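You operate a simulated robot arm through the tools that you are given. There is no shell and no other tool.

You run a simulated robot arm. Do the job below in one go: nothing can be reset, and whatever is moved stays where it is left.

## Task
Vent the vacuum box, move its bag to the yellow tray, then vacuum-pack the pink mask bag and vent again.
Fine: it is the small yellow tray; the pink mask bag stays in the box with the lid closed; the two bags by the sealer stay as they are.

It is judged by the outcome, as a careful person would: the job done as asked, and still so three seconds after it is handed in. It fails if anything else is knocked over, pushed out of place, dropped, spilled or broken. Lids that push on must go on centred and level and be pressed home; caps that screw on are set level and turned clockwise until they are tight.

## Robot
A 7-joint arm with a two-finger parallel gripper, fixed in place. Base frame: the origin is at the foot of the arm, x ahead of it, y to its left, z up. Units: mm, rad, N and s.
Its first joint turns from -2.601 to 2.601 rad. Payload 3.43 kg.
The tool frame sits at the grasp point between the pads (the TCP): z along the fingers, y along the line on which they close. The tips reach 30 mm beyond it. Largest opening 94 mm; finger width 28, thickness 10; the body of the gripper, 50 by 96 mm, starts 55 mm behind the TCP.
Orientation is that of the tool frame in the base frame, as a unit quaternion [x, y, z, w]. With the fingers straight down and closing along the base's y, the tool's x points along the base's -x, its y along +y and its z along -z.

## Interface
- The arm moves only by the tool send_rows. Its argument "plan" is a list of rows, each a list of 2 entries, a list of its own where there are three numbers: the shift along the tool's x, y, z in mm, then the turn, a rotation vector about the tool's x, y, z in rad. In form: [[[x, y, z], [rx, ry, rz]], ...]. A call has 1 to 20 rows; each row is the pose to reach, as a shift and turn from the pose commanded when the call began, along the tool's axes at that moment. "gripper" is the finger opening in mm, from 0 to 94, set as the call begins (left out, the last holds). Rows are played at 5 a second. More than 50 mm and 0.15 rad between two rows, or a gripper value outside its range, and nothing of the call is played. Where a pose cannot be reached the arm comes as near as it can. A force on the tool above 40 N (or 10 N above the force at the start of the call, whichever is more), or a blocked arm, ends the call early, and 0.2 s more pass. Each finger travels about 45 mm/s and halts on what it meets, pressing with about 28 N; the grip force reading is that of the motor and also rises with nothing between the fingers. The clock runs only during rows and for 0.2 s after the last one: add rows that repeat a pose to give the fingers time. The reply holds the time, the measured pose of the TCP, the force on the tool along the base axes, the opening and the grip force, in the units named above and with some noise, with the torque about the TCP (base axes, N m) and any sound that the robot's microphone picked up.
- Cameras (640 x 400 px; columns grow to the right, rows downward): "scene" is fixed at [403.5, -499.5, 1618.4]; the picture's right is [0.76, -0.65, 0.00], its down [-0.11, -0.13, -0.98] and it looks along [0.64, 0.75, -0.18] (base axes); focal length 214 px, centre (320, 200). "wrist" rides on the gripper at [76, 14, -103] in the tool frame; the picture's right is [-0.18, 0.98, 0.00], its down [-0.75, -0.14, -0.64] and it looks along [-0.63, -0.12, 0.77] (tool axes); focal length 243 px, centre (320, 200). There is no depth. A picture from a camera that has moved, and an enlarged one, comes with that camera's place and axes in the base frame and with its lens. The place of the scene camera against the robot may be out by one fixed shift of up to 12 mm in any direction.
- grab_frame(camera): a new picture of that camera. No time passes.
- inspect(camera, box): a new picture of the part [left, top, right, bottom] of that camera's present view, enlarged. No time passes.
- finish_job(): hands the job in; it is judged then, once.

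Nothing tells you positions but the pictures and the camera data. Unless the task says otherwise, let go and move clear before handing in.

The tools are called after "Call:" as a command line: name --argument value ..., lists and objects as JSON in quotes. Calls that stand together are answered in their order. send_rows: Moves the arm, as the interface text tells. Its arguments: {"type":"object","properties":{"plan":{"type":"array","items":{"type":"array"}},"gripper":{"type":"number"}},"required":["plan"]} The other tools are called the same way: grab_frame (camera) takes a picture; inspect (camera, box) takes an enlarged picture of a part of a camera's view; finish_job () hands the job in.

At the start:

```text
time: 0.0
ee_pos: [-2.9, -988.2, 1239.7]
orientation: [0.0, 1.0, 0.0, 0.0]
wrist_force: [0.1, 0.5, -0.7]
moment: [-0.01, 0.01, -0.01]
finger_gap: 93.9
gripper_force: 0.0
```

scene: 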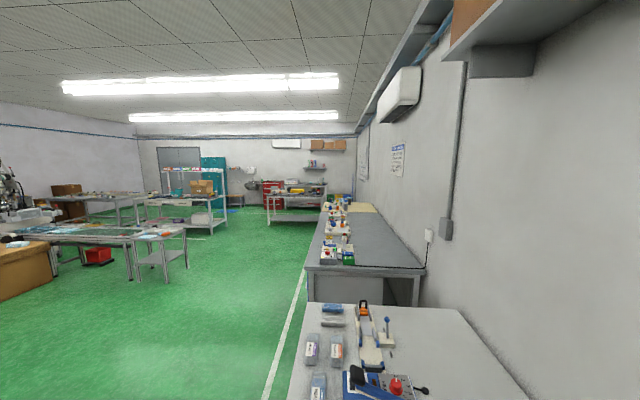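
wrist: 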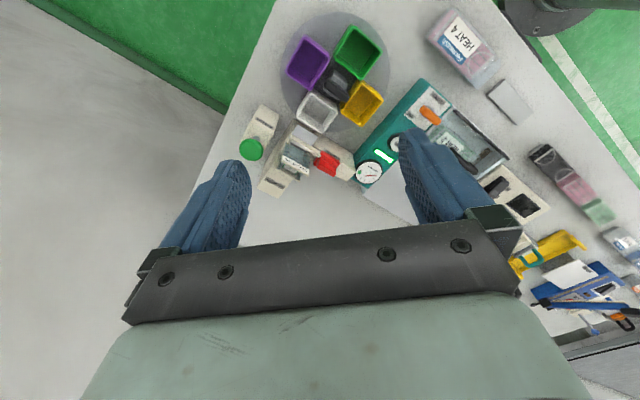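

I see a bench with a turntable of coloured trays, a teal vacuum box with a gauge and lever, and several bags. I'll look closer before moving anything.

Call:
inspect --camera "wrist" --box '[220, 0, 540, 200]'

Call:
inspect --camera "wrist" --box '[340, 60, 500, 200]'

Call:
inspect --camera "wrist" --box '[420, 0, 640, 360]'

Call:
inspect --camera "scene" --box '[280, 290, 480, 400]'

```text
2.00 times, centred on (380, 100) of wrist
camera zoom: at [-79.1, -973.4, 1343.3], right [0.18, 0.98, 0.0], down [0.75, -0.14, 0.64], along [0.63, -0.12, -0.77], focal length 485 px, centre (200, 400)
```

zoom: 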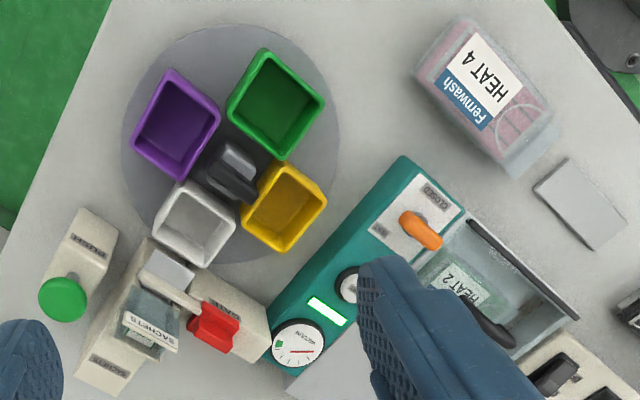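

```text
2.86 times, centred on (420, 130) of wrist
camera zoom: at [-79.1, -973.4, 1343.3], right [0.18, 0.98, 0.0], down [0.75, -0.14, 0.64], along [0.63, -0.12, -0.77], focal length 693 px, centre (34, 400)
```

zoom: 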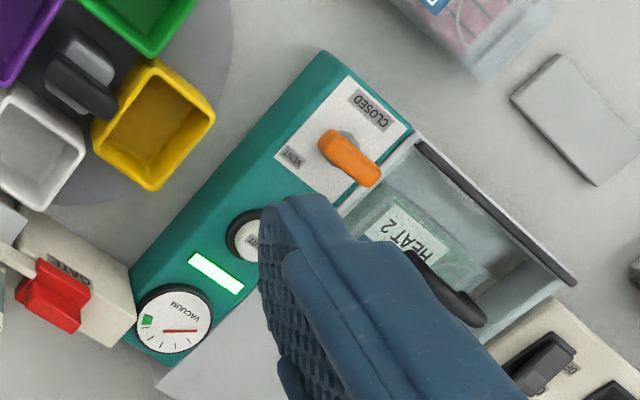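

```text
1.11 times, centred on (530, 180) of wrist
camera zoom: at [-79.1, -973.4, 1343.3], right [0.18, 0.98, 0.0], down [0.75, -0.14, 0.64], along [0.63, -0.12, -0.77], focal length 270 px, centre (87, 222)
```

zoom: 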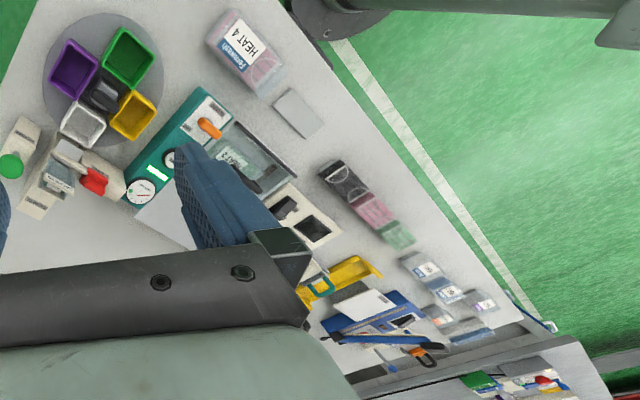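

```text
3.20 times, centred on (380, 345) of scene
camera zoom: at [403.5, -499.5, 1618.4], right [0.76, -0.65, 0.0], down [-0.11, -0.13, -0.98], along [0.64, 0.75, -0.18], focal length 686 px, centre (128, -264)
```

zoom: 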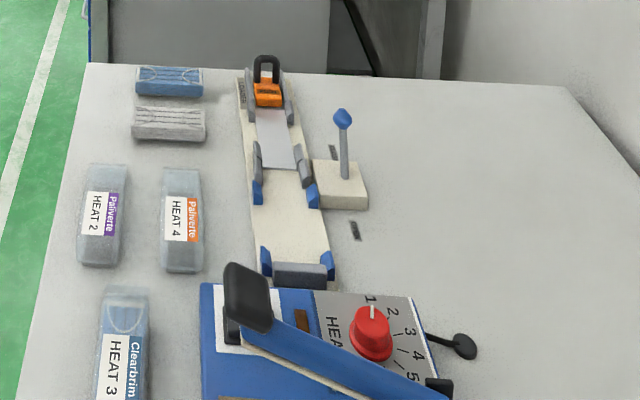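

The work surface seems to be around z≈900, with the vacuum box near (155,-790). I'll move the camera, staying high, to get better views and fix heights by parallax.

Call:
send_rows --plan '[[[-20, 40, -5], [0, 0, 0]], [[-40, 80, -10], [0, 0, 0]], [[-60, 120, -10], [0, 0, 0]], [[-80, 160, -10], [0, 0, 0]], [[-90, 200, -10], [0, 0, 0]], [[-100, 238, -10], [0, 0, 0]]]' --gripper 94

Call:
grab_frame --camera "wrist"

Call:
inspect --camera "wrist" --box '[220, 0, 420, 125]'

Call:
inspect --camera "wrist" --box '[400, 0, 640, 150]'

```text
time: 1.4
ee_pos: [93.9, -772.7, 1212.3]
orientation: [0.0, 1.0, -0.028, 0.002]
wrist_force: [-0.2, -0.2, -0.6]
moment: [0.05, 0.03, 0.02]
finger_gap: 94.1
gripper_force: 0.1
out of reach, approached as far as the arm can: row 2, 3, 4, 5, 6
```

```text
taken
camera wrist: at [17.5, -752.2, 1314.1], right [0.18, 0.98, -0.05], down [0.75, -0.11, 0.65], along [0.63, -0.16, -0.76], focal length 243 px, centre (320, 200)
```

wrist: 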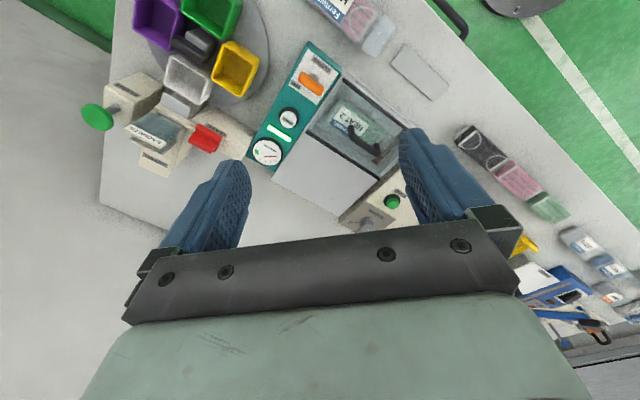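

```text
3.20 times, centred on (320, 62) of wrist
camera zoom: at [17.5, -752.2, 1314.1], right [0.18, 0.98, -0.05], down [0.75, -0.11, 0.65], along [0.63, -0.16, -0.76], focal length 776 px, centre (320, 640)
```

zoom: 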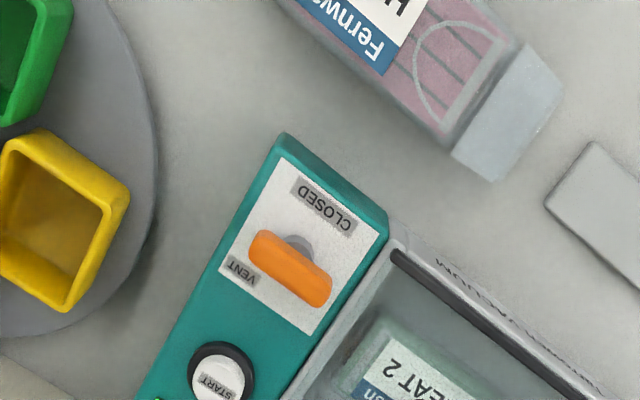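

```text
2.67 times, centred on (520, 75) of wrist
camera zoom: at [17.5, -752.2, 1314.1], right [0.18, 0.98, -0.05], down [0.75, -0.11, 0.65], along [0.63, -0.16, -0.76], focal length 647 px, centre (-213, 533)
```

zoom: 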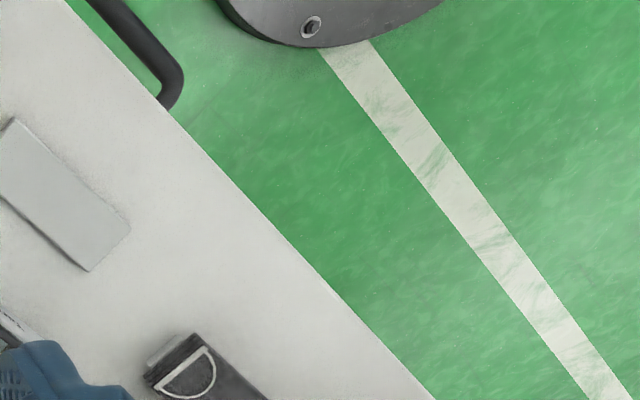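

The bench runs at 45° to the base axes: into the bench is about (0.71,-0.71). The Fernwash HEAT 4 bag looks like it holds the pink mask. I'll turn the camera to square up with the bench and come a little lower.

Call:
send_rows --plan '[[[3, 10, 20], [0, 0, 0.13]], [[6, 20, 40], [0, 0, 0.26]], [[9, 30, 60], [0, 0, 0.39]], [[12, 40, 80], [0, 0, 0.52]], [[15, 50, 100], [0, 0, 0.65]], [[17, 50, 100], [0, 0, 0.7854]], [[17, 50, 100], [0, 0, 0.7854]]]'

Call:
grab_frame --camera "wrist"

Call:
inspect --camera "wrist" --box '[180, 0, 500, 200]'

Call:
grab_frame --camera "scene"

```text
time: 3.0
ee_pos: [80.1, -727.1, 1109.4]
orientation: [0.383, 0.923, -0.024, 0.012]
wrist_force: [0.1, 0.3, -0.8]
moment: [0.03, -0.01, 0.0]
finger_gap: 93.9
gripper_force: 0.0
```

```text
taken
camera wrist: at [35.9, -658.1, 1208.8], right [0.83, 0.56, -0.03], down [0.43, -0.6, 0.68], along [0.36, -0.57, -0.73], focal length 243 px, centre (320, 200)
```

wrist: 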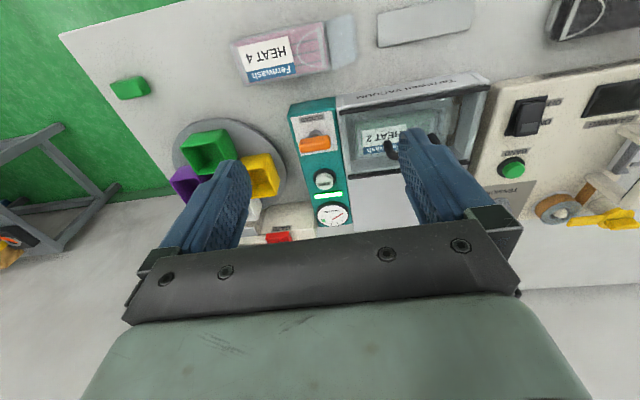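

```text
2.00 times, centred on (340, 100) of wrist
camera zoom: at [35.9, -658.1, 1208.8], right [0.83, 0.56, -0.03], down [0.43, -0.6, 0.68], along [0.36, -0.57, -0.73], focal length 485 px, centre (280, 400)
```

zoom: 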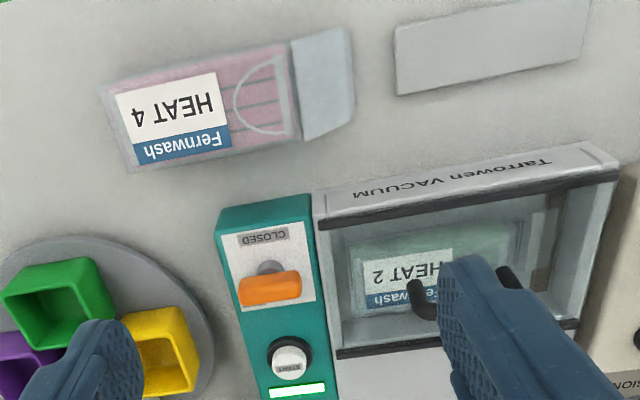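

```text
taken
```

scene: 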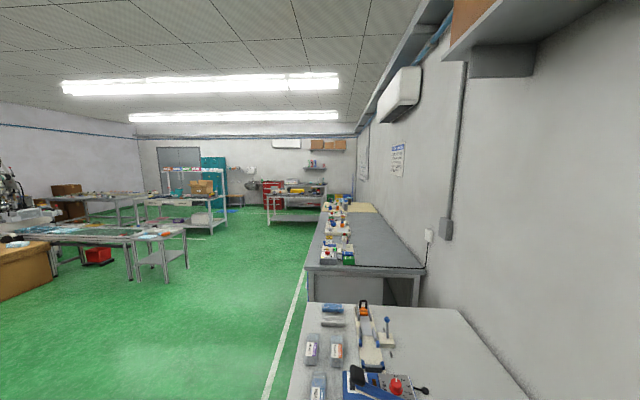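

The vacuum box sits at about u≈617–765 mm into the bench with its lever/START panel at its left, and the Fernwash HEAT 4 pink mask bag lies in front of it. Next I level the tool and survey the right part of the bench, including the yellow item there.

Call:
send_rows --plan '[[[0, 45, -10], [-0.0352, 0.0406, 0]], [[0, 90, -20], [-0.0352, 0.0406, 0]], [[0, 135, -30], [-0.0352, 0.0406, 0]], [[0, 180, -30], [-0.0352, 0.0406, 0]], [[0, 225, -30], [-0.0352, 0.0406, 0]], [[0, 225, -30], [-0.0352, 0.0406, 0]]]'

Call:
grab_frame --camera "wrist"

Call:
inspect --camera "wrist" --box '[120, 0, 420, 200]'

Call:
inspect --camera "wrist" --box '[400, 0, 640, 200]'

```text
time: 3.7
ee_pos: [153.9, -656.5, 1119.9]
orientation: [0.379, 0.925, -0.008, 0.006]
wrist_force: [2.2, -1.3, -1.3]
moment: [-0.02, 0.07, -0.05]
finger_gap: 94.1
gripper_force: 0.2
out of reach, approached as far as the arm can: row 3
stopped in row 3: the force on the tool passed its limit at 47 N (the readings are from after the stop); the commanded pose is now the measured one
```

```text
taken
camera wrist: at [109.9, -590.6, 1222.0], right [0.82, 0.57, -0.01], down [0.44, -0.62, 0.65], along [0.37, -0.54, -0.76], focal length 243 px, centre (320, 200)
```

wrist: 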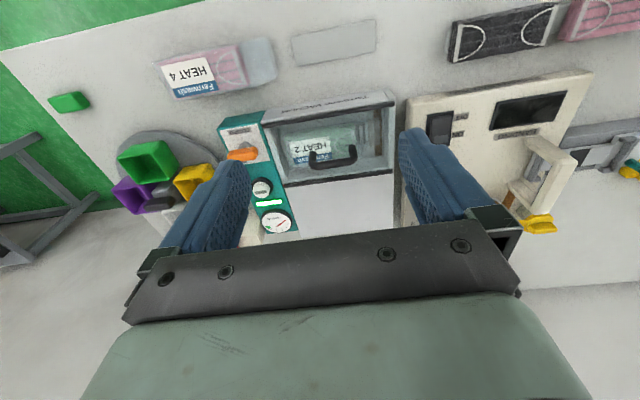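

```text
2.00 times, centred on (270, 100) of wrist
camera zoom: at [109.9, -590.6, 1222.0], right [0.82, 0.57, -0.01], down [0.44, -0.62, 0.65], along [0.37, -0.54, -0.76], focal length 485 px, centre (420, 400)
```

zoom: 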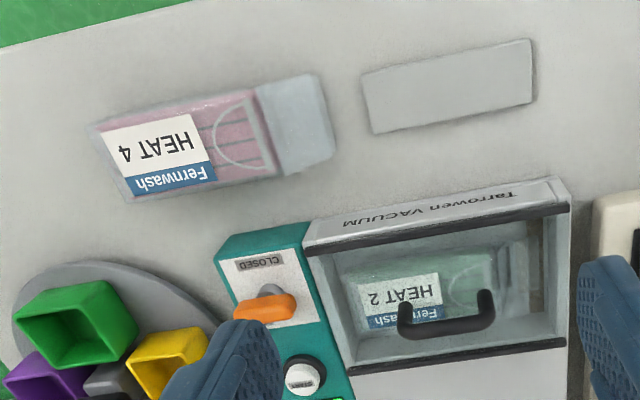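

```text
2.00 times, centred on (520, 100) of wrist
camera zoom: at [109.9, -590.6, 1222.0], right [0.82, 0.57, -0.01], down [0.44, -0.62, 0.65], along [0.37, -0.54, -0.76], focal length 485 px, centre (-80, 400)
```

zoom: 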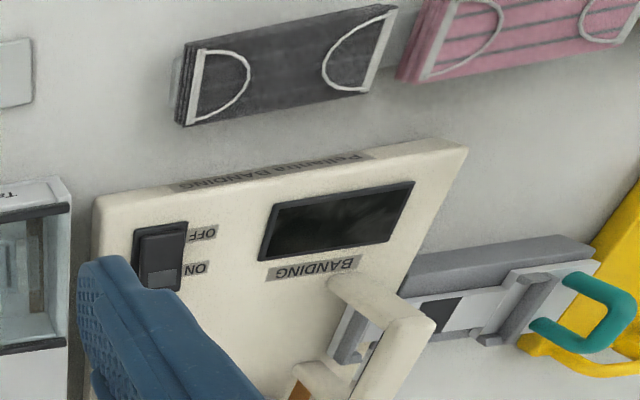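

The arm seems to have hit its inner reach limit rather than any object. I'll move a bit outward and lower, then survey the right side of the bench to check whether there is any other yellow tray.

Call:
send_rows --plan '[[[-25, 0, 20], [-0.01, 0.017, 0.008]], [[-50, 0, 40], [-0.01, 0.017, 0.008]], [[-77, 15, 50], [-0.01, 0.017, 0.008]], [[-77, 55, 50], [-0.01, 0.017, 0.008]], [[-77, 95, 50], [-0.01, 0.017, 0.008]], [[-77, 135, 50], [-0.01, 0.017, 0.008]], [[-77, 175, 50], [-0.01, 0.017, 0.008]], [[-77, 215, 50], [-0.01, 0.017, 0.008]], [[-77, 255, 50], [-0.01, 0.017, 0.008]], [[-77, 295, 50], [-0.01, 0.017, 0.008]], [[-77, 295, 50], [-0.01, 0.017, 0.008]]]'

Call:
grab_frame --camera "wrist"

Call:
grab_frame --camera "scene"

```text
time: 6.1
ee_pos: [417.6, -499.1, 1068.7]
orientation: [0.384, 0.923, -0.001, -0.002]
wrist_force: [-0.3, 0.0, -0.4]
moment: [-0.03, -0.03, 0.01]
finger_gap: 93.9
gripper_force: 0.1
```

```text
taken
camera wrist: at [374.0, -434.7, 1172.0], right [0.83, 0.56, 0.0], down [0.43, -0.63, 0.64], along [0.36, -0.53, -0.77], focal length 243 px, centre (320, 200)
```

wrist: 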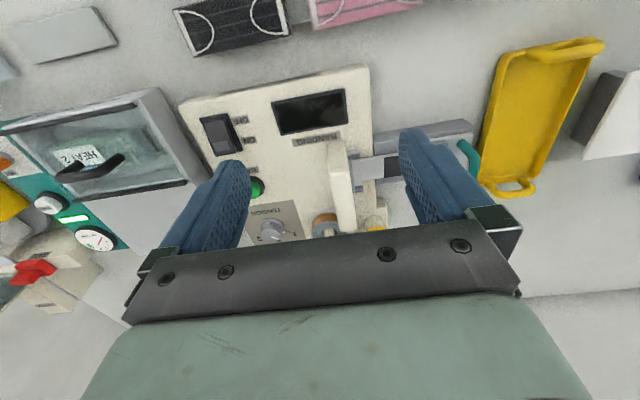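

```text
taken
```

scene: 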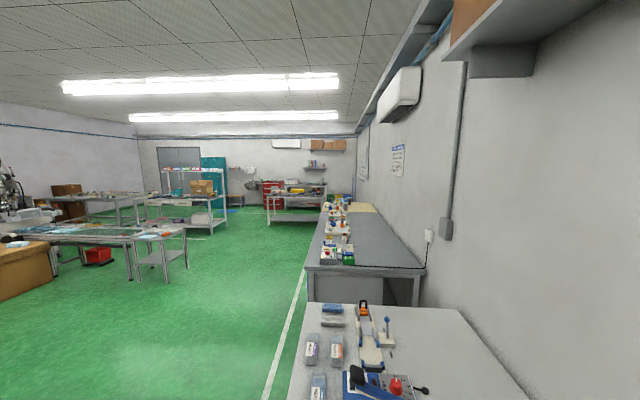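

A shallow yellow tray with handles lies to the right of the banding machine. I'll look further right to see that tray and the rest of the bench properly.

Call:
send_rows --plan '[[[0, 40, 0], [0, 0, 0]], [[0, 80, 0], [0, 0, 0]], [[0, 120, 0], [0, 0, 0]], [[0, 160, 0], [0, 0, 0]], [[0, 200, 0], [0, 0, 0]], [[0, 240, 0], [0, 0, 0]], [[0, 240, 0], [0, 0, 0]]]'

Call:
grab_frame --camera "wrist"

Call:
inspect --camera "wrist" --box '[160, 0, 480, 200]'

Call:
inspect --camera "wrist" --box '[400, 0, 640, 150]'

```text
time: 7.7
ee_pos: [587.6, -332.2, 1064.4]
orientation: [0.384, 0.924, -0.001, -0.001]
wrist_force: [-0.4, 0.4, -0.1]
moment: [0.01, -0.03, 0.05]
finger_gap: 94.0
gripper_force: 0.1
```

```text
taken
camera wrist: at [542.7, -267.7, 1167.7], right [0.83, 0.56, 0.0], down [0.43, -0.63, 0.64], along [0.36, -0.53, -0.77], focal length 243 px, centre (320, 200)
```

wrist: 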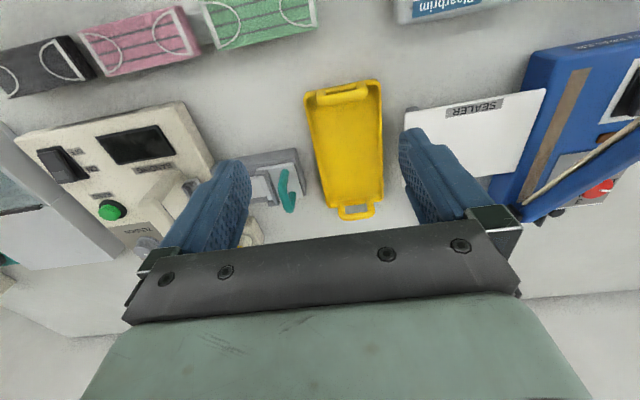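

```text
2.00 times, centred on (320, 100) of wrist
camera zoom: at [542.7, -267.7, 1167.7], right [0.83, 0.56, 0.0], down [0.43, -0.63, 0.64], along [0.36, -0.53, -0.77], focal length 485 px, centre (320, 400)
```

zoom: 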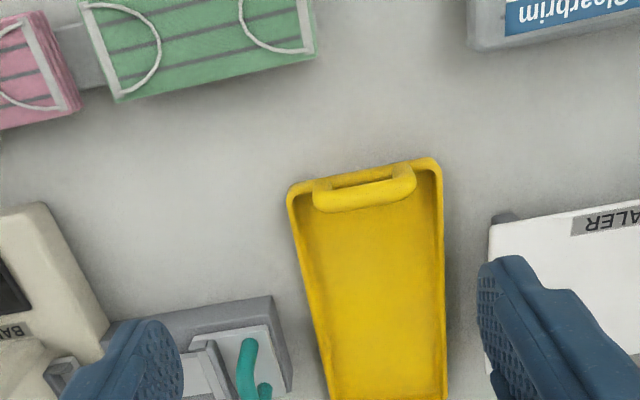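

```text
2.67 times, centred on (520, 75) of wrist
camera zoom: at [542.7, -267.7, 1167.7], right [0.83, 0.56, 0.0], down [0.43, -0.63, 0.64], along [0.36, -0.53, -0.77], focal length 647 px, centre (-213, 533)
```

zoom: 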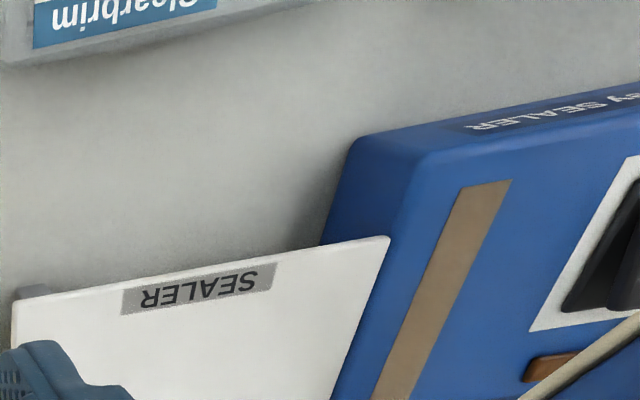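

The long shallow yellow tray (about 75 × 200 mm) is the right fit for a bag, so I take it as the target. I'll touch the bare bench gently in front of it with closed fingers to get the exact surface height.

Call:
send_rows --plan '[[[30, 0, 0], [0, 0, 0]], [[30, 0, 40], [0, 0, 0]], [[30, 0, 80], [0, 0, 0]], [[30, 0, 120], [0, 0, 0]], [[30, 0, 150], [0, 0, 0]], [[30, 0, 150], [0, 0, 0]]]' --gripper 0

Call:
grab_frame --camera "wrist"

```text
time: 9.1
ee_pos: [563.7, -311.9, 917.6]
orientation: [0.383, 0.924, 0.0, -0.001]
wrist_force: [0.4, 0.1, 0.7]
moment: [-0.01, -0.03, 0.01]
finger_gap: 0.0
gripper_force: 25.8
```

```text
taken
camera wrist: at [520.0, -247.3, 1020.4], right [0.83, 0.56, 0.0], down [0.43, -0.63, 0.64], along [0.36, -0.53, -0.77], focal length 243 px, centre (320, 200)
```

wrist: 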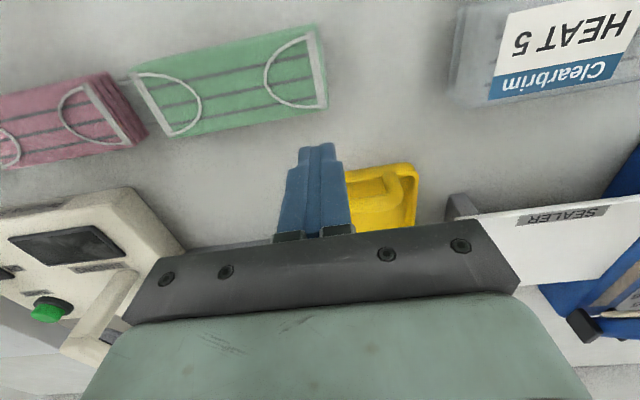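

The green mask's corner is right below, so I'll shift 40 mm along the bench to clear space before touching down.

Call:
send_rows --plan '[[[0, 40, 0], [0, 0, 0]], [[0, 40, 30], [0, 0, 0]], [[0, 40, 50], [0, 0, 0]], [[0, 40, 58], [0, 0, 0]], [[0, 40, 64], [0, 0, 0]], [[0, 40, 70], [0, 0, 0]], [[0, 40, 76], [0, 0, 0]], [[0, 40, 82], [0, 0, 0]], [[0, 40, 88], [0, 0, 0]], [[0, 40, 94], [0, 0, 0]], [[0, 40, 100], [0, 0, 0]], [[0, 40, 106], [0, 0, 0]]]'

Call:
grab_frame --camera "wrist"

```text
time: 10.0
ee_pos: [594.0, -283.5, 869.7]
orientation: [0.383, 0.924, -0.001, 0.001]
wrist_force: [-5.7, 2.4, 23.3]
moment: [0.26, 0.35, 0.02]
finger_gap: 0.0
gripper_force: 27.7
stopped in row 4: the force on the tool passed its limit at 62 N (the readings are from after the stop); the commanded pose is now the measured one
```

```text
taken
camera wrist: at [549.4, -219.9, 973.3], right [0.83, 0.56, 0.0], down [0.43, -0.63, 0.64], along [0.36, -0.53, -0.77], focal length 243 px, centre (320, 200)
```

wrist: 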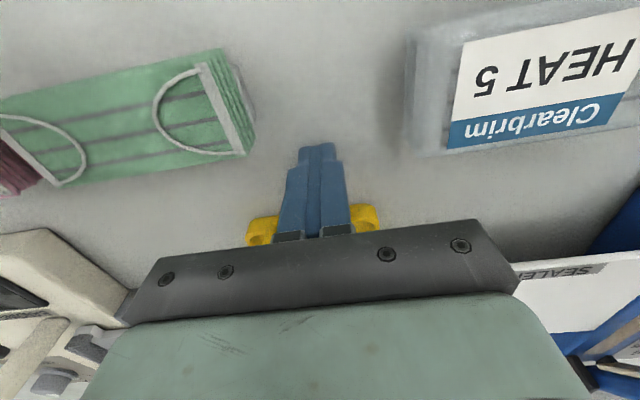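

The bench surface is at z≈840 mm, which puts the yellow tray at about u 661–840, v 158–250, aligned across the bench. I'll lift and return to the vacuum box for a close look.

Call:
send_rows --plan '[[[0, 0, -45], [0, 0, 0]], [[0, 0, -90], [0, 0, 0]], [[-15, 0, -135], [0, 0, 0]], [[-30, 0, -180], [0, 0, 0]], [[-30, -45, -185], [0, 0, 0]], [[-30, -90, -185], [0, 0, 0]], [[-30, -135, -185], [0, 0, 0]], [[-30, -180, -185], [0, 0, 0]], [[-30, -225, -185], [0, 0, 0]], [[-30, -270, -185], [0, 0, 0]], [[-30, -315, -185], [0, 0, 0]], [[-30, -360, -185], [0, 0, 0]], [[-30, -405, -185], [0, 0, 0]], [[-30, -450, -185], [0, 0, 0]], [[-30, -495, -185], [0, 0, 0]], [[-20, -530, -180], [0, 0, 0]], [[-10, -560, -170], [0, 0, 0]], [[0, -580, -160], [0, 0, 0]], [[0, -580, -160], [0, 0, 0]]]' --gripper 94

Call:
grab_frame --camera "wrist"

Call:
inspect --camera "wrist" --box '[120, 40, 420, 240]'

Call:
inspect --camera "wrist" --box '[0, 0, 300, 200]'

```text
time: 14.0
ee_pos: [181.9, -695.8, 1030.9]
orientation: [0.383, 0.924, -0.001, 0.001]
wrist_force: [0.1, 0.1, -0.1]
moment: [0.0, 0.01, -0.01]
finger_gap: 94.1
gripper_force: 0.0
```

```text
taken
camera wrist: at [137.8, -631.4, 1133.0], right [0.83, 0.56, 0.0], down [0.43, -0.63, 0.64], along [0.36, -0.53, -0.77], focal length 243 px, centre (320, 200)
```

wrist: 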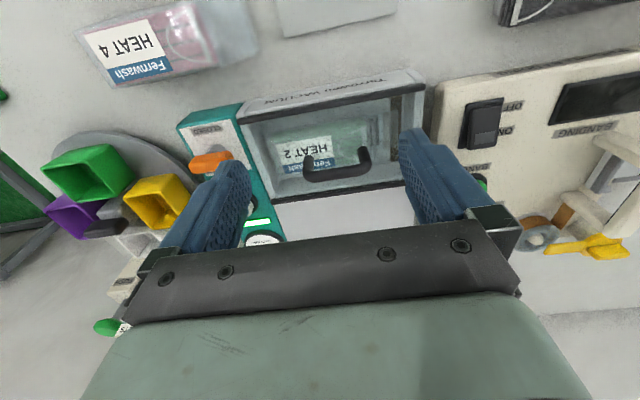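

```text
2.00 times, centred on (270, 140) of wrist
camera zoom: at [137.8, -631.4, 1133.0], right [0.83, 0.56, 0.0], down [0.43, -0.63, 0.64], along [0.36, -0.53, -0.77], focal length 485 px, centre (420, 320)
```

zoom: 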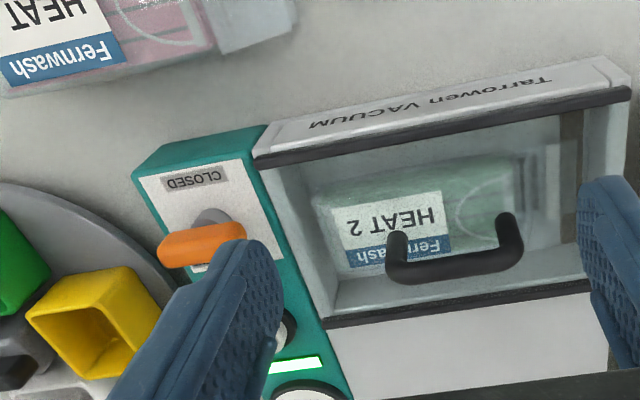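

```text
2.00 times, centred on (150, 100) of wrist
camera zoom: at [137.8, -631.4, 1133.0], right [0.83, 0.56, 0.0], down [0.43, -0.63, 0.64], along [0.36, -0.53, -0.77], focal length 485 px, centre (660, 400)
```

zoom: 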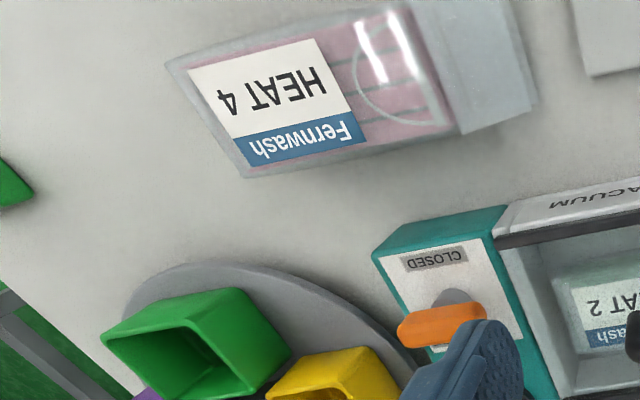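

The lid is clear with a black U handle in its middle; I need to see whether it is hinged, slides, or lifts off. I'll look at the rear of the box next.

Call:
send_rows --plan '[[[-40, 0, -10], [0, 0, 0]], [[-80, 0, -20], [0, 0, 0]], [[-120, 10, -30], [0, 0, 0]], [[-120, 10, -30], [0, 0, 0]]]'

Call:
grab_frame --camera "wrist"

Call:
inspect --camera "wrist" --box '[170, 0, 470, 200]'

```text
time: 15.0
ee_pos: [277.8, -771.4, 1055.9]
orientation: [0.383, 0.924, -0.001, 0.001]
wrist_force: [0.1, -0.1, 0.7]
moment: [0.02, 0.0, 0.0]
finger_gap: 94.0
gripper_force: 0.1
```

```text
taken
camera wrist: at [233.9, -705.3, 1160.0], right [0.83, 0.56, 0.0], down [0.43, -0.63, 0.64], along [0.36, -0.53, -0.77], focal length 243 px, centre (320, 200)
```

wrist: 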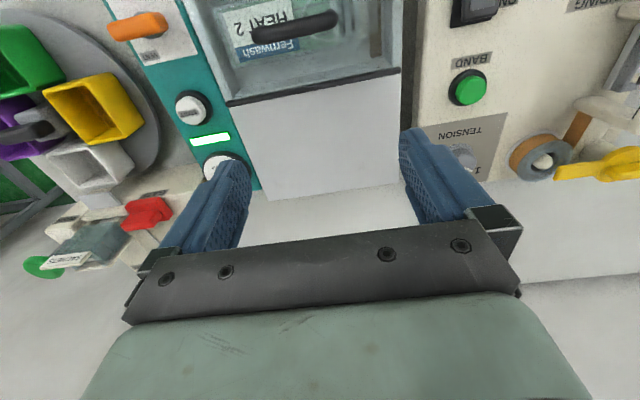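

```text
2.00 times, centred on (320, 100) of wrist
camera zoom: at [233.9, -705.3, 1160.0], right [0.83, 0.56, 0.0], down [0.43, -0.63, 0.64], along [0.36, -0.53, -0.77], focal length 485 px, centre (320, 400)
```

zoom: 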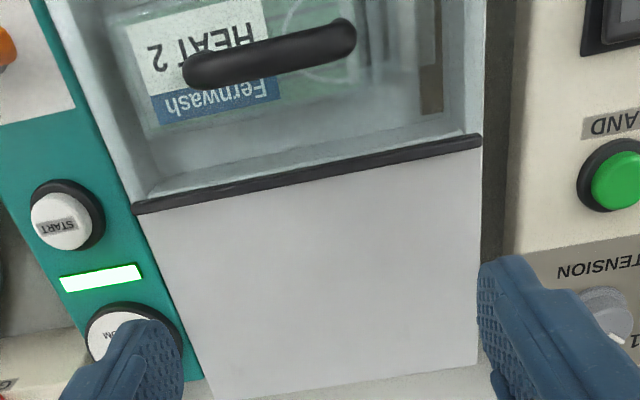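

There is a flat rear deck the same size as the lid behind it, so the lid may slide back or lift off. I'll zoom in on the edges for rails or hinges.

Call:
inspect --camera "wrist" --box '[200, 0, 330, 110]'

Call:
inspect --camera "wrist" --box '[330, 0, 430, 110]'

Call:
inspect --camera "wrist" --box '[100, 0, 270, 180]'

```text
3.64 times, centred on (265, 55) of wrist
camera zoom: at [233.9, -705.3, 1160.0], right [0.83, 0.56, 0.0], down [0.43, -0.63, 0.64], along [0.36, -0.53, -0.77], focal length 882 px, centre (520, 727)
```

zoom: 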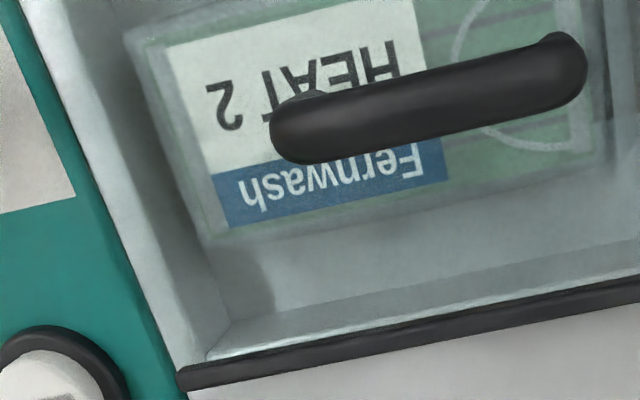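

```text
3.64 times, centred on (380, 55) of wrist
camera zoom: at [233.9, -705.3, 1160.0], right [0.83, 0.56, 0.0], down [0.43, -0.63, 0.64], along [0.36, -0.53, -0.77], focal length 882 px, centre (102, 727)
```

zoom: 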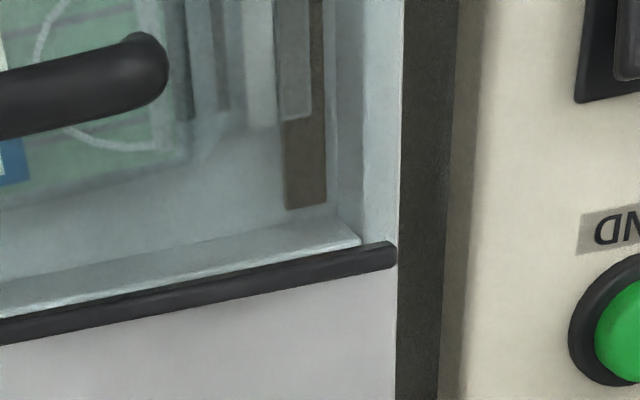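

```text
2.22 times, centred on (185, 90) of wrist
camera zoom: at [233.9, -705.3, 1160.0], right [0.83, 0.56, 0.0], down [0.43, -0.63, 0.64], along [0.36, -0.53, -0.77], focal length 539 px, centre (620, 444)
```

zoom: 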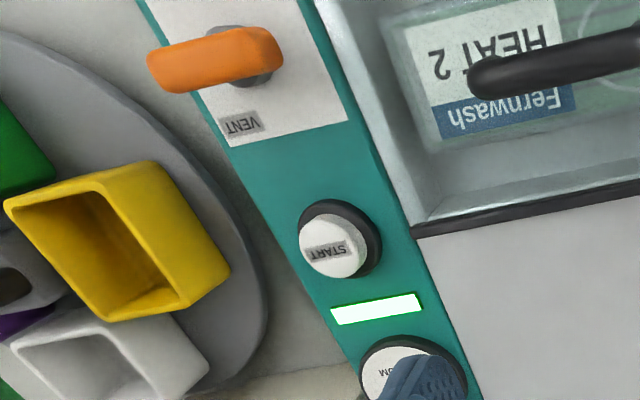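

I see a seal bar inside the chamber at the right, under the bag mouth. The orange vent lever sits near u≈656, v≈-488, z≈908. I'll look at the panel closely to work out which way it turns.

Call:
send_rows --plan '[[[30, -40, 0], [0, 0, 0]], [[60, -80, 0], [0, 0, 0]], [[90, -120, 10], [0, 0, 0]], [[110, -150, 20], [0, 0, 0]], [[120, -160, 30], [0, 0, 0]], [[120, -160, 30], [0, 0, 0]]]'

Call:
grab_frame --camera "wrist"

Call:
inspect --camera "wrist" --box '[240, 40, 420, 150]'

Call:
inspect --camera "wrist" --box '[260, 130, 400, 240]'

```text
refused: row 3 steps farther than a row can; nothing moved
```

```text
taken
camera wrist: at [233.9, -705.3, 1160.0], right [0.83, 0.56, 0.0], down [0.43, -0.63, 0.64], along [0.36, -0.53, -0.77], focal length 243 px, centre (320, 200)
```

wrist: 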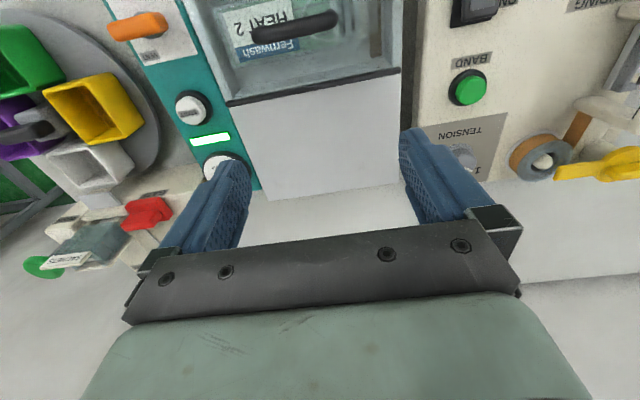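

```text
3.56 times, centred on (330, 95) of wrist
camera zoom: at [233.9, -705.3, 1160.0], right [0.83, 0.56, 0.0], down [0.43, -0.63, 0.64], along [0.36, -0.53, -0.77], focal length 863 px, centre (284, 573)
```

zoom: 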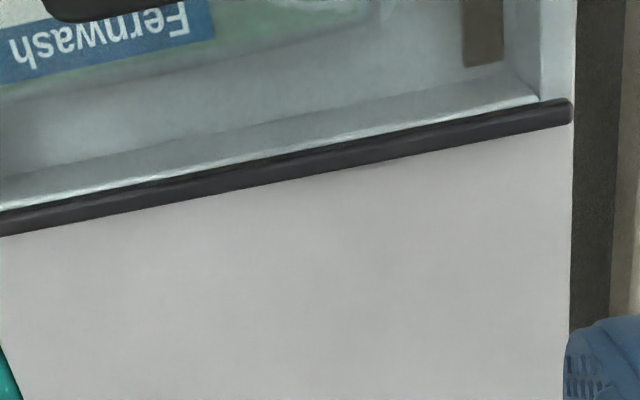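

```text
3.64 times, centred on (330, 185) of wrist
camera zoom: at [233.9, -705.3, 1160.0], right [0.83, 0.56, 0.0], down [0.43, -0.63, 0.64], along [0.36, -0.53, -0.77], focal length 882 px, centre (284, 254)
```

zoom: 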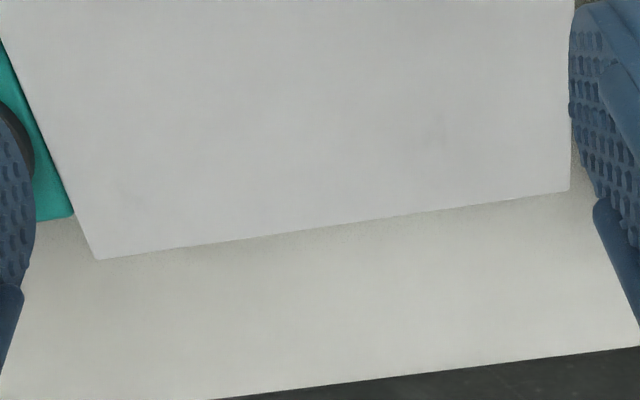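

Rows must stay under 50 mm apart, so I'll use smaller steps and look at the lever panel.

Call:
send_rows --plan '[[[24, -32, 5], [0, 0, 0]], [[48, -64, 10], [0, 0, 0]], [[72, -96, 15], [0, 0, 0]], [[96, -128, 20], [0, 0, 0]], [[120, -160, 25], [0, 0, 0]], [[120, -160, 25], [0, 0, 0]]]'

Call:
grab_frame --camera "wrist"

Call:
inspect --camera "wrist" --box '[240, 40, 420, 150]'

Call:
inspect --camera "wrist" --box '[250, 120, 400, 240]'

```text
time: 16.4
ee_pos: [76.7, -801.5, 1033.6]
orientation: [0.382, 0.924, 0.0, 0.0]
wrist_force: [0.2, -0.1, -0.6]
moment: [0.02, 0.01, -0.01]
finger_gap: 94.2
gripper_force: 0.1
```

```text
taken
camera wrist: at [32.6, -737.0, 1136.6], right [0.83, 0.56, 0.0], down [0.43, -0.63, 0.64], along [0.36, -0.53, -0.77], focal length 243 px, centre (320, 200)
```

wrist: 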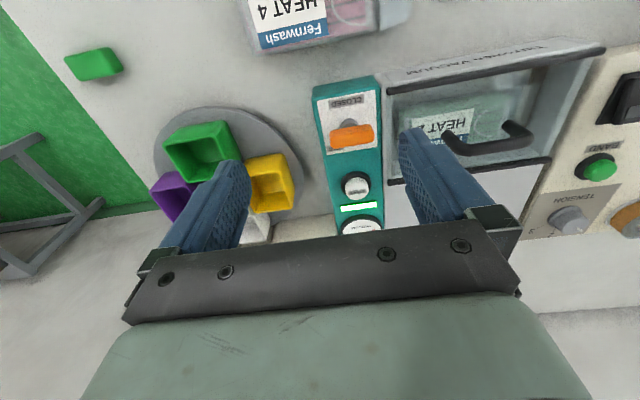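

```text
3.56 times, centred on (330, 95) of wrist
camera zoom: at [32.6, -737.0, 1136.6], right [0.83, 0.56, 0.0], down [0.43, -0.63, 0.64], along [0.36, -0.53, -0.77], focal length 863 px, centre (284, 573)
```

zoom: 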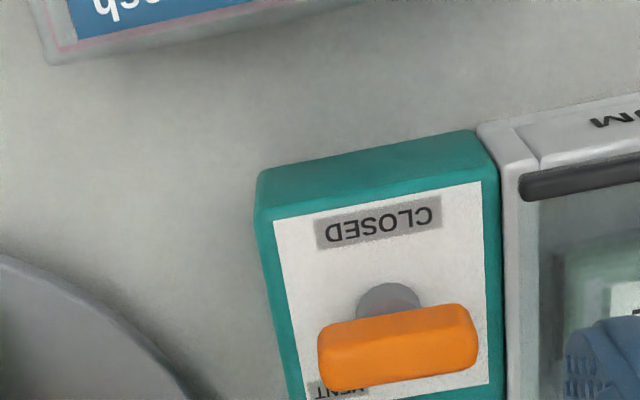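

```text
3.33 times, centred on (325, 180) of wrist
camera zoom: at [32.6, -737.0, 1136.6], right [0.83, 0.56, 0.0], down [0.43, -0.63, 0.64], along [0.36, -0.53, -0.77], focal length 809 px, centre (303, 267)
```

zoom: 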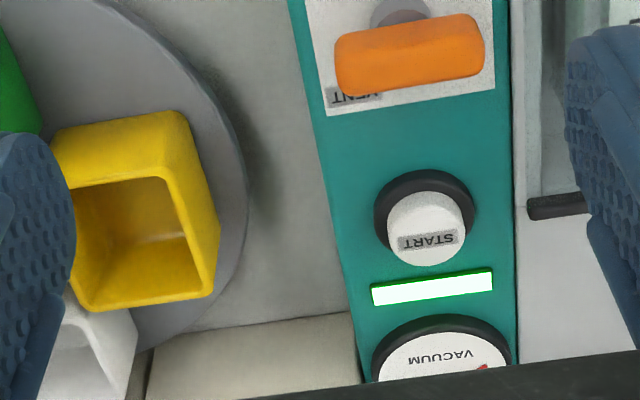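

The vent lever is a T-bar on a centre shaft, lying along v in its CLOSED position, with VENT a quarter-turn away. I'll go above it and turn the gripper so the fingers close across the bar.

Call:
send_rows --plan '[[[-10, 6, 5], [0, 0, 0.14]], [[-20, 12, 10], [0, 0, 0.28]], [[-35, 24, 15], [0, 0, 0.42]], [[-35, 24, 20], [0, 0, 0.56]], [[-35, 24, 25], [0, 0, 0.7]], [[-35, 24, 30], [0, 0, 0.84]], [[-35, 24, 35], [0, 0, 0.98]], [[-35, 24, 40], [0, 0, 1.12]], [[-35, 24, 43], [0, 0, 1.26]], [[-35, 24, 43], [0, 0, 1.4]], [[-35, 24, 43], [0, 0, 1.5]], [[-35, 24, 43], [0, 0, 1.5708]], [[-35, 24, 43], [0, 0, 1.5708]]]' --gripper 60

Call:
grab_frame --camera "wrist"

Call:
inspect --camera "wrist" --box '[220, 50, 420, 190]'

```text
time: 19.2
ee_pos: [120.5, -808.2, 992.0]
orientation: [0.924, 0.382, 0.0, 0.001]
wrist_force: [0.0, -0.7, -0.7]
moment: [0.01, 0.01, 0.0]
finger_gap: 60.1
gripper_force: 0.0
```

```text
taken
camera wrist: at [183.0, -764.3, 1094.5], right [0.56, -0.83, 0.0], down [-0.63, -0.43, 0.64], along [-0.53, -0.36, -0.77], focal length 243 px, centre (320, 200)
```

wrist: 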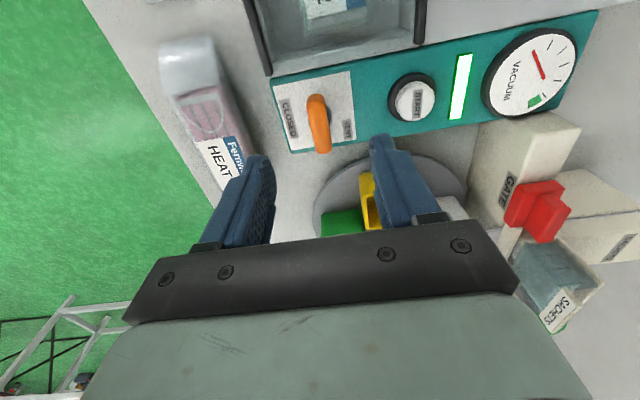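

```text
2.86 times, centred on (320, 120) of wrist
camera zoom: at [183.0, -764.3, 1094.5], right [0.56, -0.83, 0.0], down [-0.63, -0.43, 0.64], along [-0.53, -0.36, -0.77], focal length 693 px, centre (320, 429)
```

zoom: 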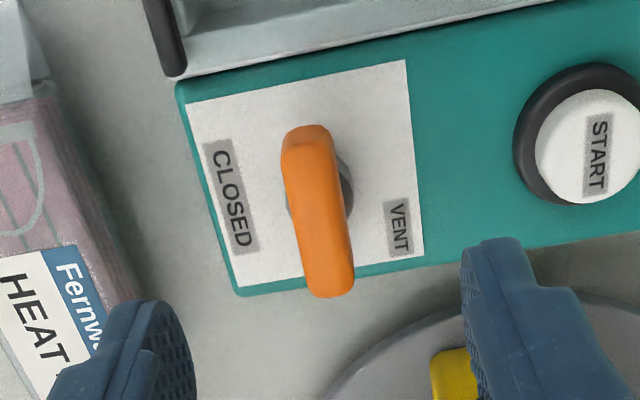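

From this side the bar is clearly across the panel with CLOSED in front and VENT at the back-left. I'll descend over the bar, close on it, and try a small counter-clockwise turn toward VENT.

Call:
send_rows --plan '[[[0, 0, 25], [0, 0, 0]], [[0, 0, 45], [0, 0, 0]], [[0, 0, 58], [0, 0, 0]], [[0, 0, 68], [0, 0, 0]], [[0, 0, 68], [0, 0, 0]]]'

Call:
send_rows --plan '[[[0, 0, 0], [0, 0, 0]], [[0, 0, 0], [0, 0, 0]], [[0, 0, 0], [0, 0, 0]], [[0, 0, 0], [0, 0, 0]]]' --gripper 10

Call:
grab_frame --camera "wrist"

```text
time: 20.4
ee_pos: [119.8, -808.3, 923.2]
orientation: [0.924, 0.383, 0.0, 0.001]
wrist_force: [0.1, 0.2, 0.1]
moment: [0.01, 0.0, -0.02]
finger_gap: 59.8
gripper_force: 0.0
```

```text
time: 21.4
ee_pos: [120.6, -808.8, 924.7]
orientation: [0.924, 0.383, 0.001, 0.001]
wrist_force: [0.6, -0.7, -0.4]
moment: [0.05, 0.01, 0.0]
finger_gap: 19.8
gripper_force: 43.9
```

```text
taken
camera wrist: at [182.7, -764.4, 1027.0], right [0.56, -0.83, 0.0], down [-0.63, -0.43, 0.64], along [-0.53, -0.36, -0.77], focal length 243 px, centre (320, 200)
```

wrist: 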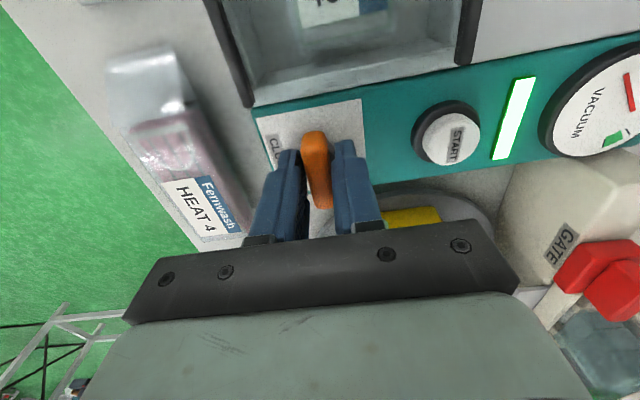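

The bar is gripped (20 mm wide). I'll turn it a little counter-clockwise and read the torque.

Call:
send_rows --plan '[[[0, 0, 0], [0, 0, -0.08]], [[0, 0, 0], [0, 0, -0.16]], [[0, 0, 0], [0, 0, -0.24]], [[0, 0, 0], [0, 0, -0.24]]]'

Call:
inspect --camera "wrist" --box '[220, 70, 460, 220]'

```text
time: 22.4
ee_pos: [120.3, -808.5, 923.6]
orientation: [0.872, 0.49, -0.001, 0.0]
wrist_force: [-7.1, 3.0, -8.1]
moment: [-0.14, 0.15, 0.0]
finger_gap: 19.5
gripper_force: 44.8
```

```text
2.67 times, centred on (340, 145) of wrist
camera zoom: at [170.6, -750.6, 1027.0], right [0.74, -0.67, 0.0], down [-0.51, -0.57, 0.64], along [-0.43, -0.48, -0.77], focal length 647 px, centre (267, 347)
```

zoom: 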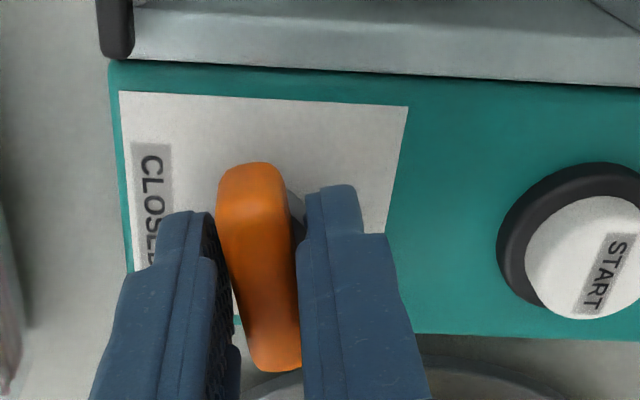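

The bar turns freely in this direction. I'll continue to the quarter-turn in stages, watching for a stop and for the gauge.

Call:
send_rows --plan '[[[0, 0, 0], [0, 0, -0.1]], [[0, 0, 0], [0, 0, -0.2]], [[0, 0, 0], [0, 0, -0.3]], [[0, 0, 0], [0, 0, -0.4]], [[0, 0, 0], [0, 0, -0.5]], [[0, 0, 0], [0, 0, -0.5]]]'

Call:
grab_frame --camera "wrist"

```text
time: 23.8
ee_pos: [119.0, -807.6, 924.3]
orientation: [0.722, 0.692, 0.0, 0.002]
wrist_force: [2.0, 1.0, 12.7]
moment: [0.07, 0.04, 0.0]
finger_gap: 19.1
gripper_force: 44.6
```

```text
taken
camera wrist: at [136.5, -732.6, 1026.9], right [0.97, -0.23, 0.0], down [-0.18, -0.75, 0.64], along [-0.14, -0.63, -0.77], focal length 243 px, centre (320, 200)
```

wrist: 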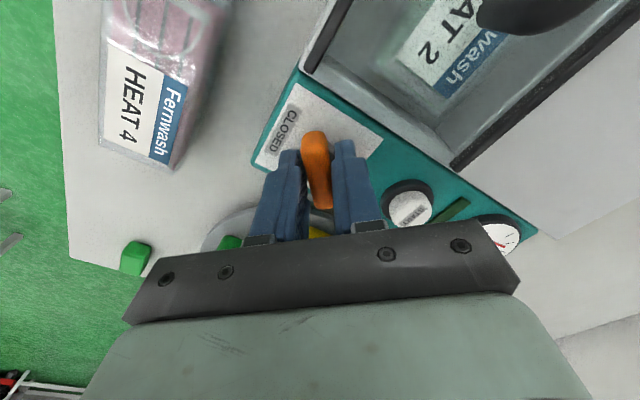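

The status light has gone off, so the box is venting. I'll check the gauge and whether the lever has reached its stop.

Call:
inspect --camera "wrist" --box '[380, 170, 560, 270]'

Call:
send_rows --plan '[[[0, 0, 0], [0, 0, -0.08]], [[0, 0, 0], [0, 0, -0.16]], [[0, 0, 0], [0, 0, -0.16]], [[0, 0, 0], [0, 0, -0.16]]]'

Call:
inspect --camera "wrist" --box '[220, 50, 560, 270]'

```text
3.56 times, centred on (470, 220) of wrist
camera zoom: at [136.5, -732.6, 1026.9], right [0.97, -0.23, 0.0], down [-0.18, -0.75, 0.64], along [-0.14, -0.63, -0.77], focal length 863 px, centre (-213, 129)
```

zoom: 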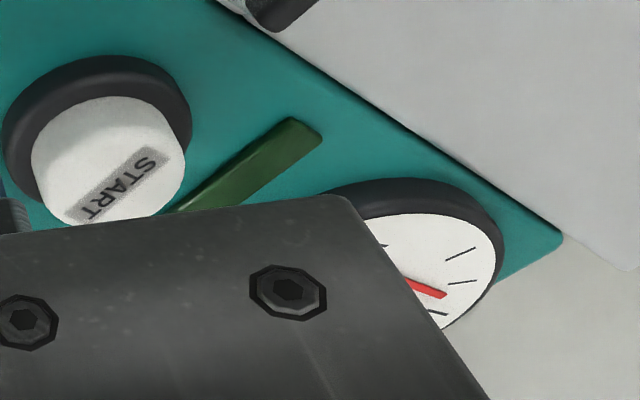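

```text
time: 24.8
ee_pos: [120.2, -808.3, 923.9]
orientation: [0.666, 0.746, -0.001, 0.001]
wrist_force: [5.7, 2.0, 11.5]
moment: [-0.6, -0.21, 0.01]
finger_gap: 19.7
gripper_force: 44.7
```

```text
1.82 times, centred on (390, 160) of wrist
camera zoom: at [124.3, -730.8, 1026.9], right [1.0, -0.07, 0.0], down [-0.05, -0.76, 0.64], along [-0.04, -0.64, -0.77], focal length 441 px, centre (193, 273)
```

zoom: 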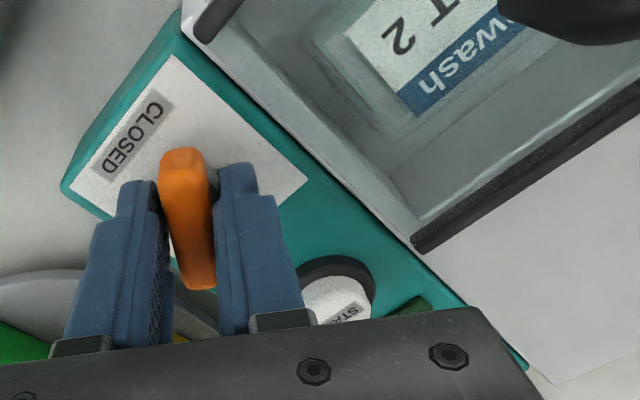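

No end stop yet, so I'll keep turning toward the full quarter-turn.

Call:
send_rows --plan '[[[0, 0, 0], [0, 0, -0.1]], [[0, 0, 0], [0, 0, -0.2]], [[0, 0, 0], [0, 0, -0.3]], [[0, 0, 0], [0, 0, -0.3]]]'

Call:
grab_frame --camera "wrist"

Call:
inspect --camera "wrist" --box '[220, 50, 560, 270]'

```text
time: 25.8
ee_pos: [118.3, -809.0, 923.8]
orientation: [0.546, 0.838, 0.0, 0.0]
wrist_force: [9.8, -1.5, 8.4]
moment: [0.08, -0.16, 0.01]
finger_gap: 19.9
gripper_force: 45.3
```

```text
taken
camera wrist: at [101.3, -732.6, 1026.9], right [0.97, 0.23, 0.0], down [0.17, -0.75, 0.64], along [0.15, -0.63, -0.77], focal length 243 px, centre (320, 200)
```

wrist: 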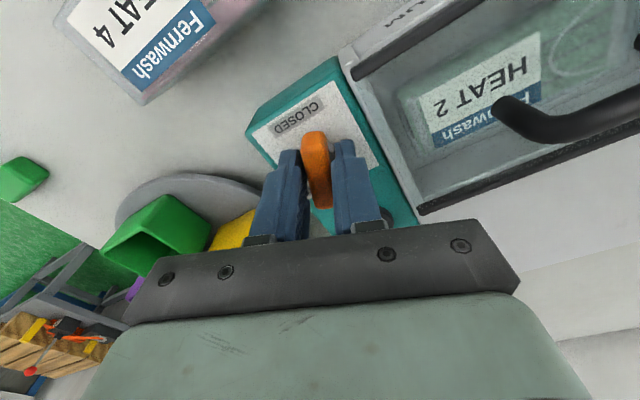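

```text
1.82 times, centred on (390, 160) of wrist
camera zoom: at [101.3, -732.6, 1026.9], right [0.97, 0.23, 0.0], down [0.17, -0.75, 0.64], along [0.15, -0.63, -0.77], focal length 441 px, centre (193, 273)
```

zoom: 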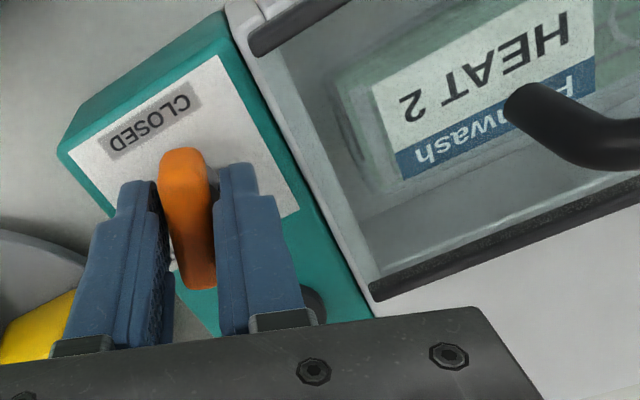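

Call:
send_rows --plan '[[[0, 0, 0], [0, 0, -0.1]], [[0, 0, 0], [0, 0, -0.2]], [[0, 0, 0], [0, 0, -0.3]], [[0, 0, 0], [0, 0, -0.37]], [[0, 0, 0], [0, 0, -0.37]]]'

Call:
inspect --camera "wrist" --box '[220, 50, 560, 270]'

```text
time: 27.0
ee_pos: [119.3, -808.6, 923.6]
orientation: [0.383, 0.924, -0.002, 0.0]
wrist_force: [9.6, -5.9, 19.1]
moment: [0.42, 0.14, 0.02]
finger_gap: 19.8
gripper_force: 45.0
```

```text
1.82 times, centred on (390, 160) of wrist
camera zoom: at [75.4, -743.9, 1026.8], right [0.83, 0.56, 0.0], down [0.43, -0.63, 0.64], along [0.36, -0.53, -0.77], focal length 441 px, centre (193, 273)
```

zoom: 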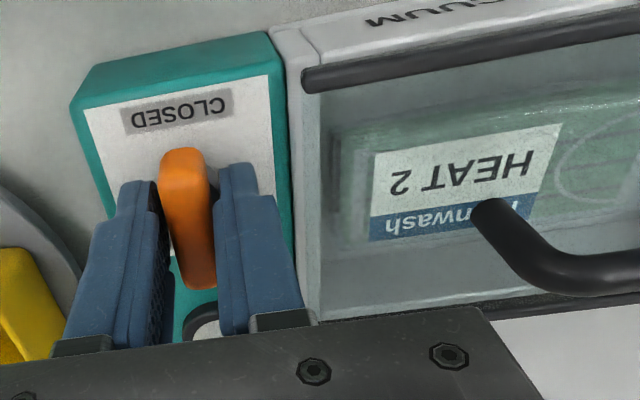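

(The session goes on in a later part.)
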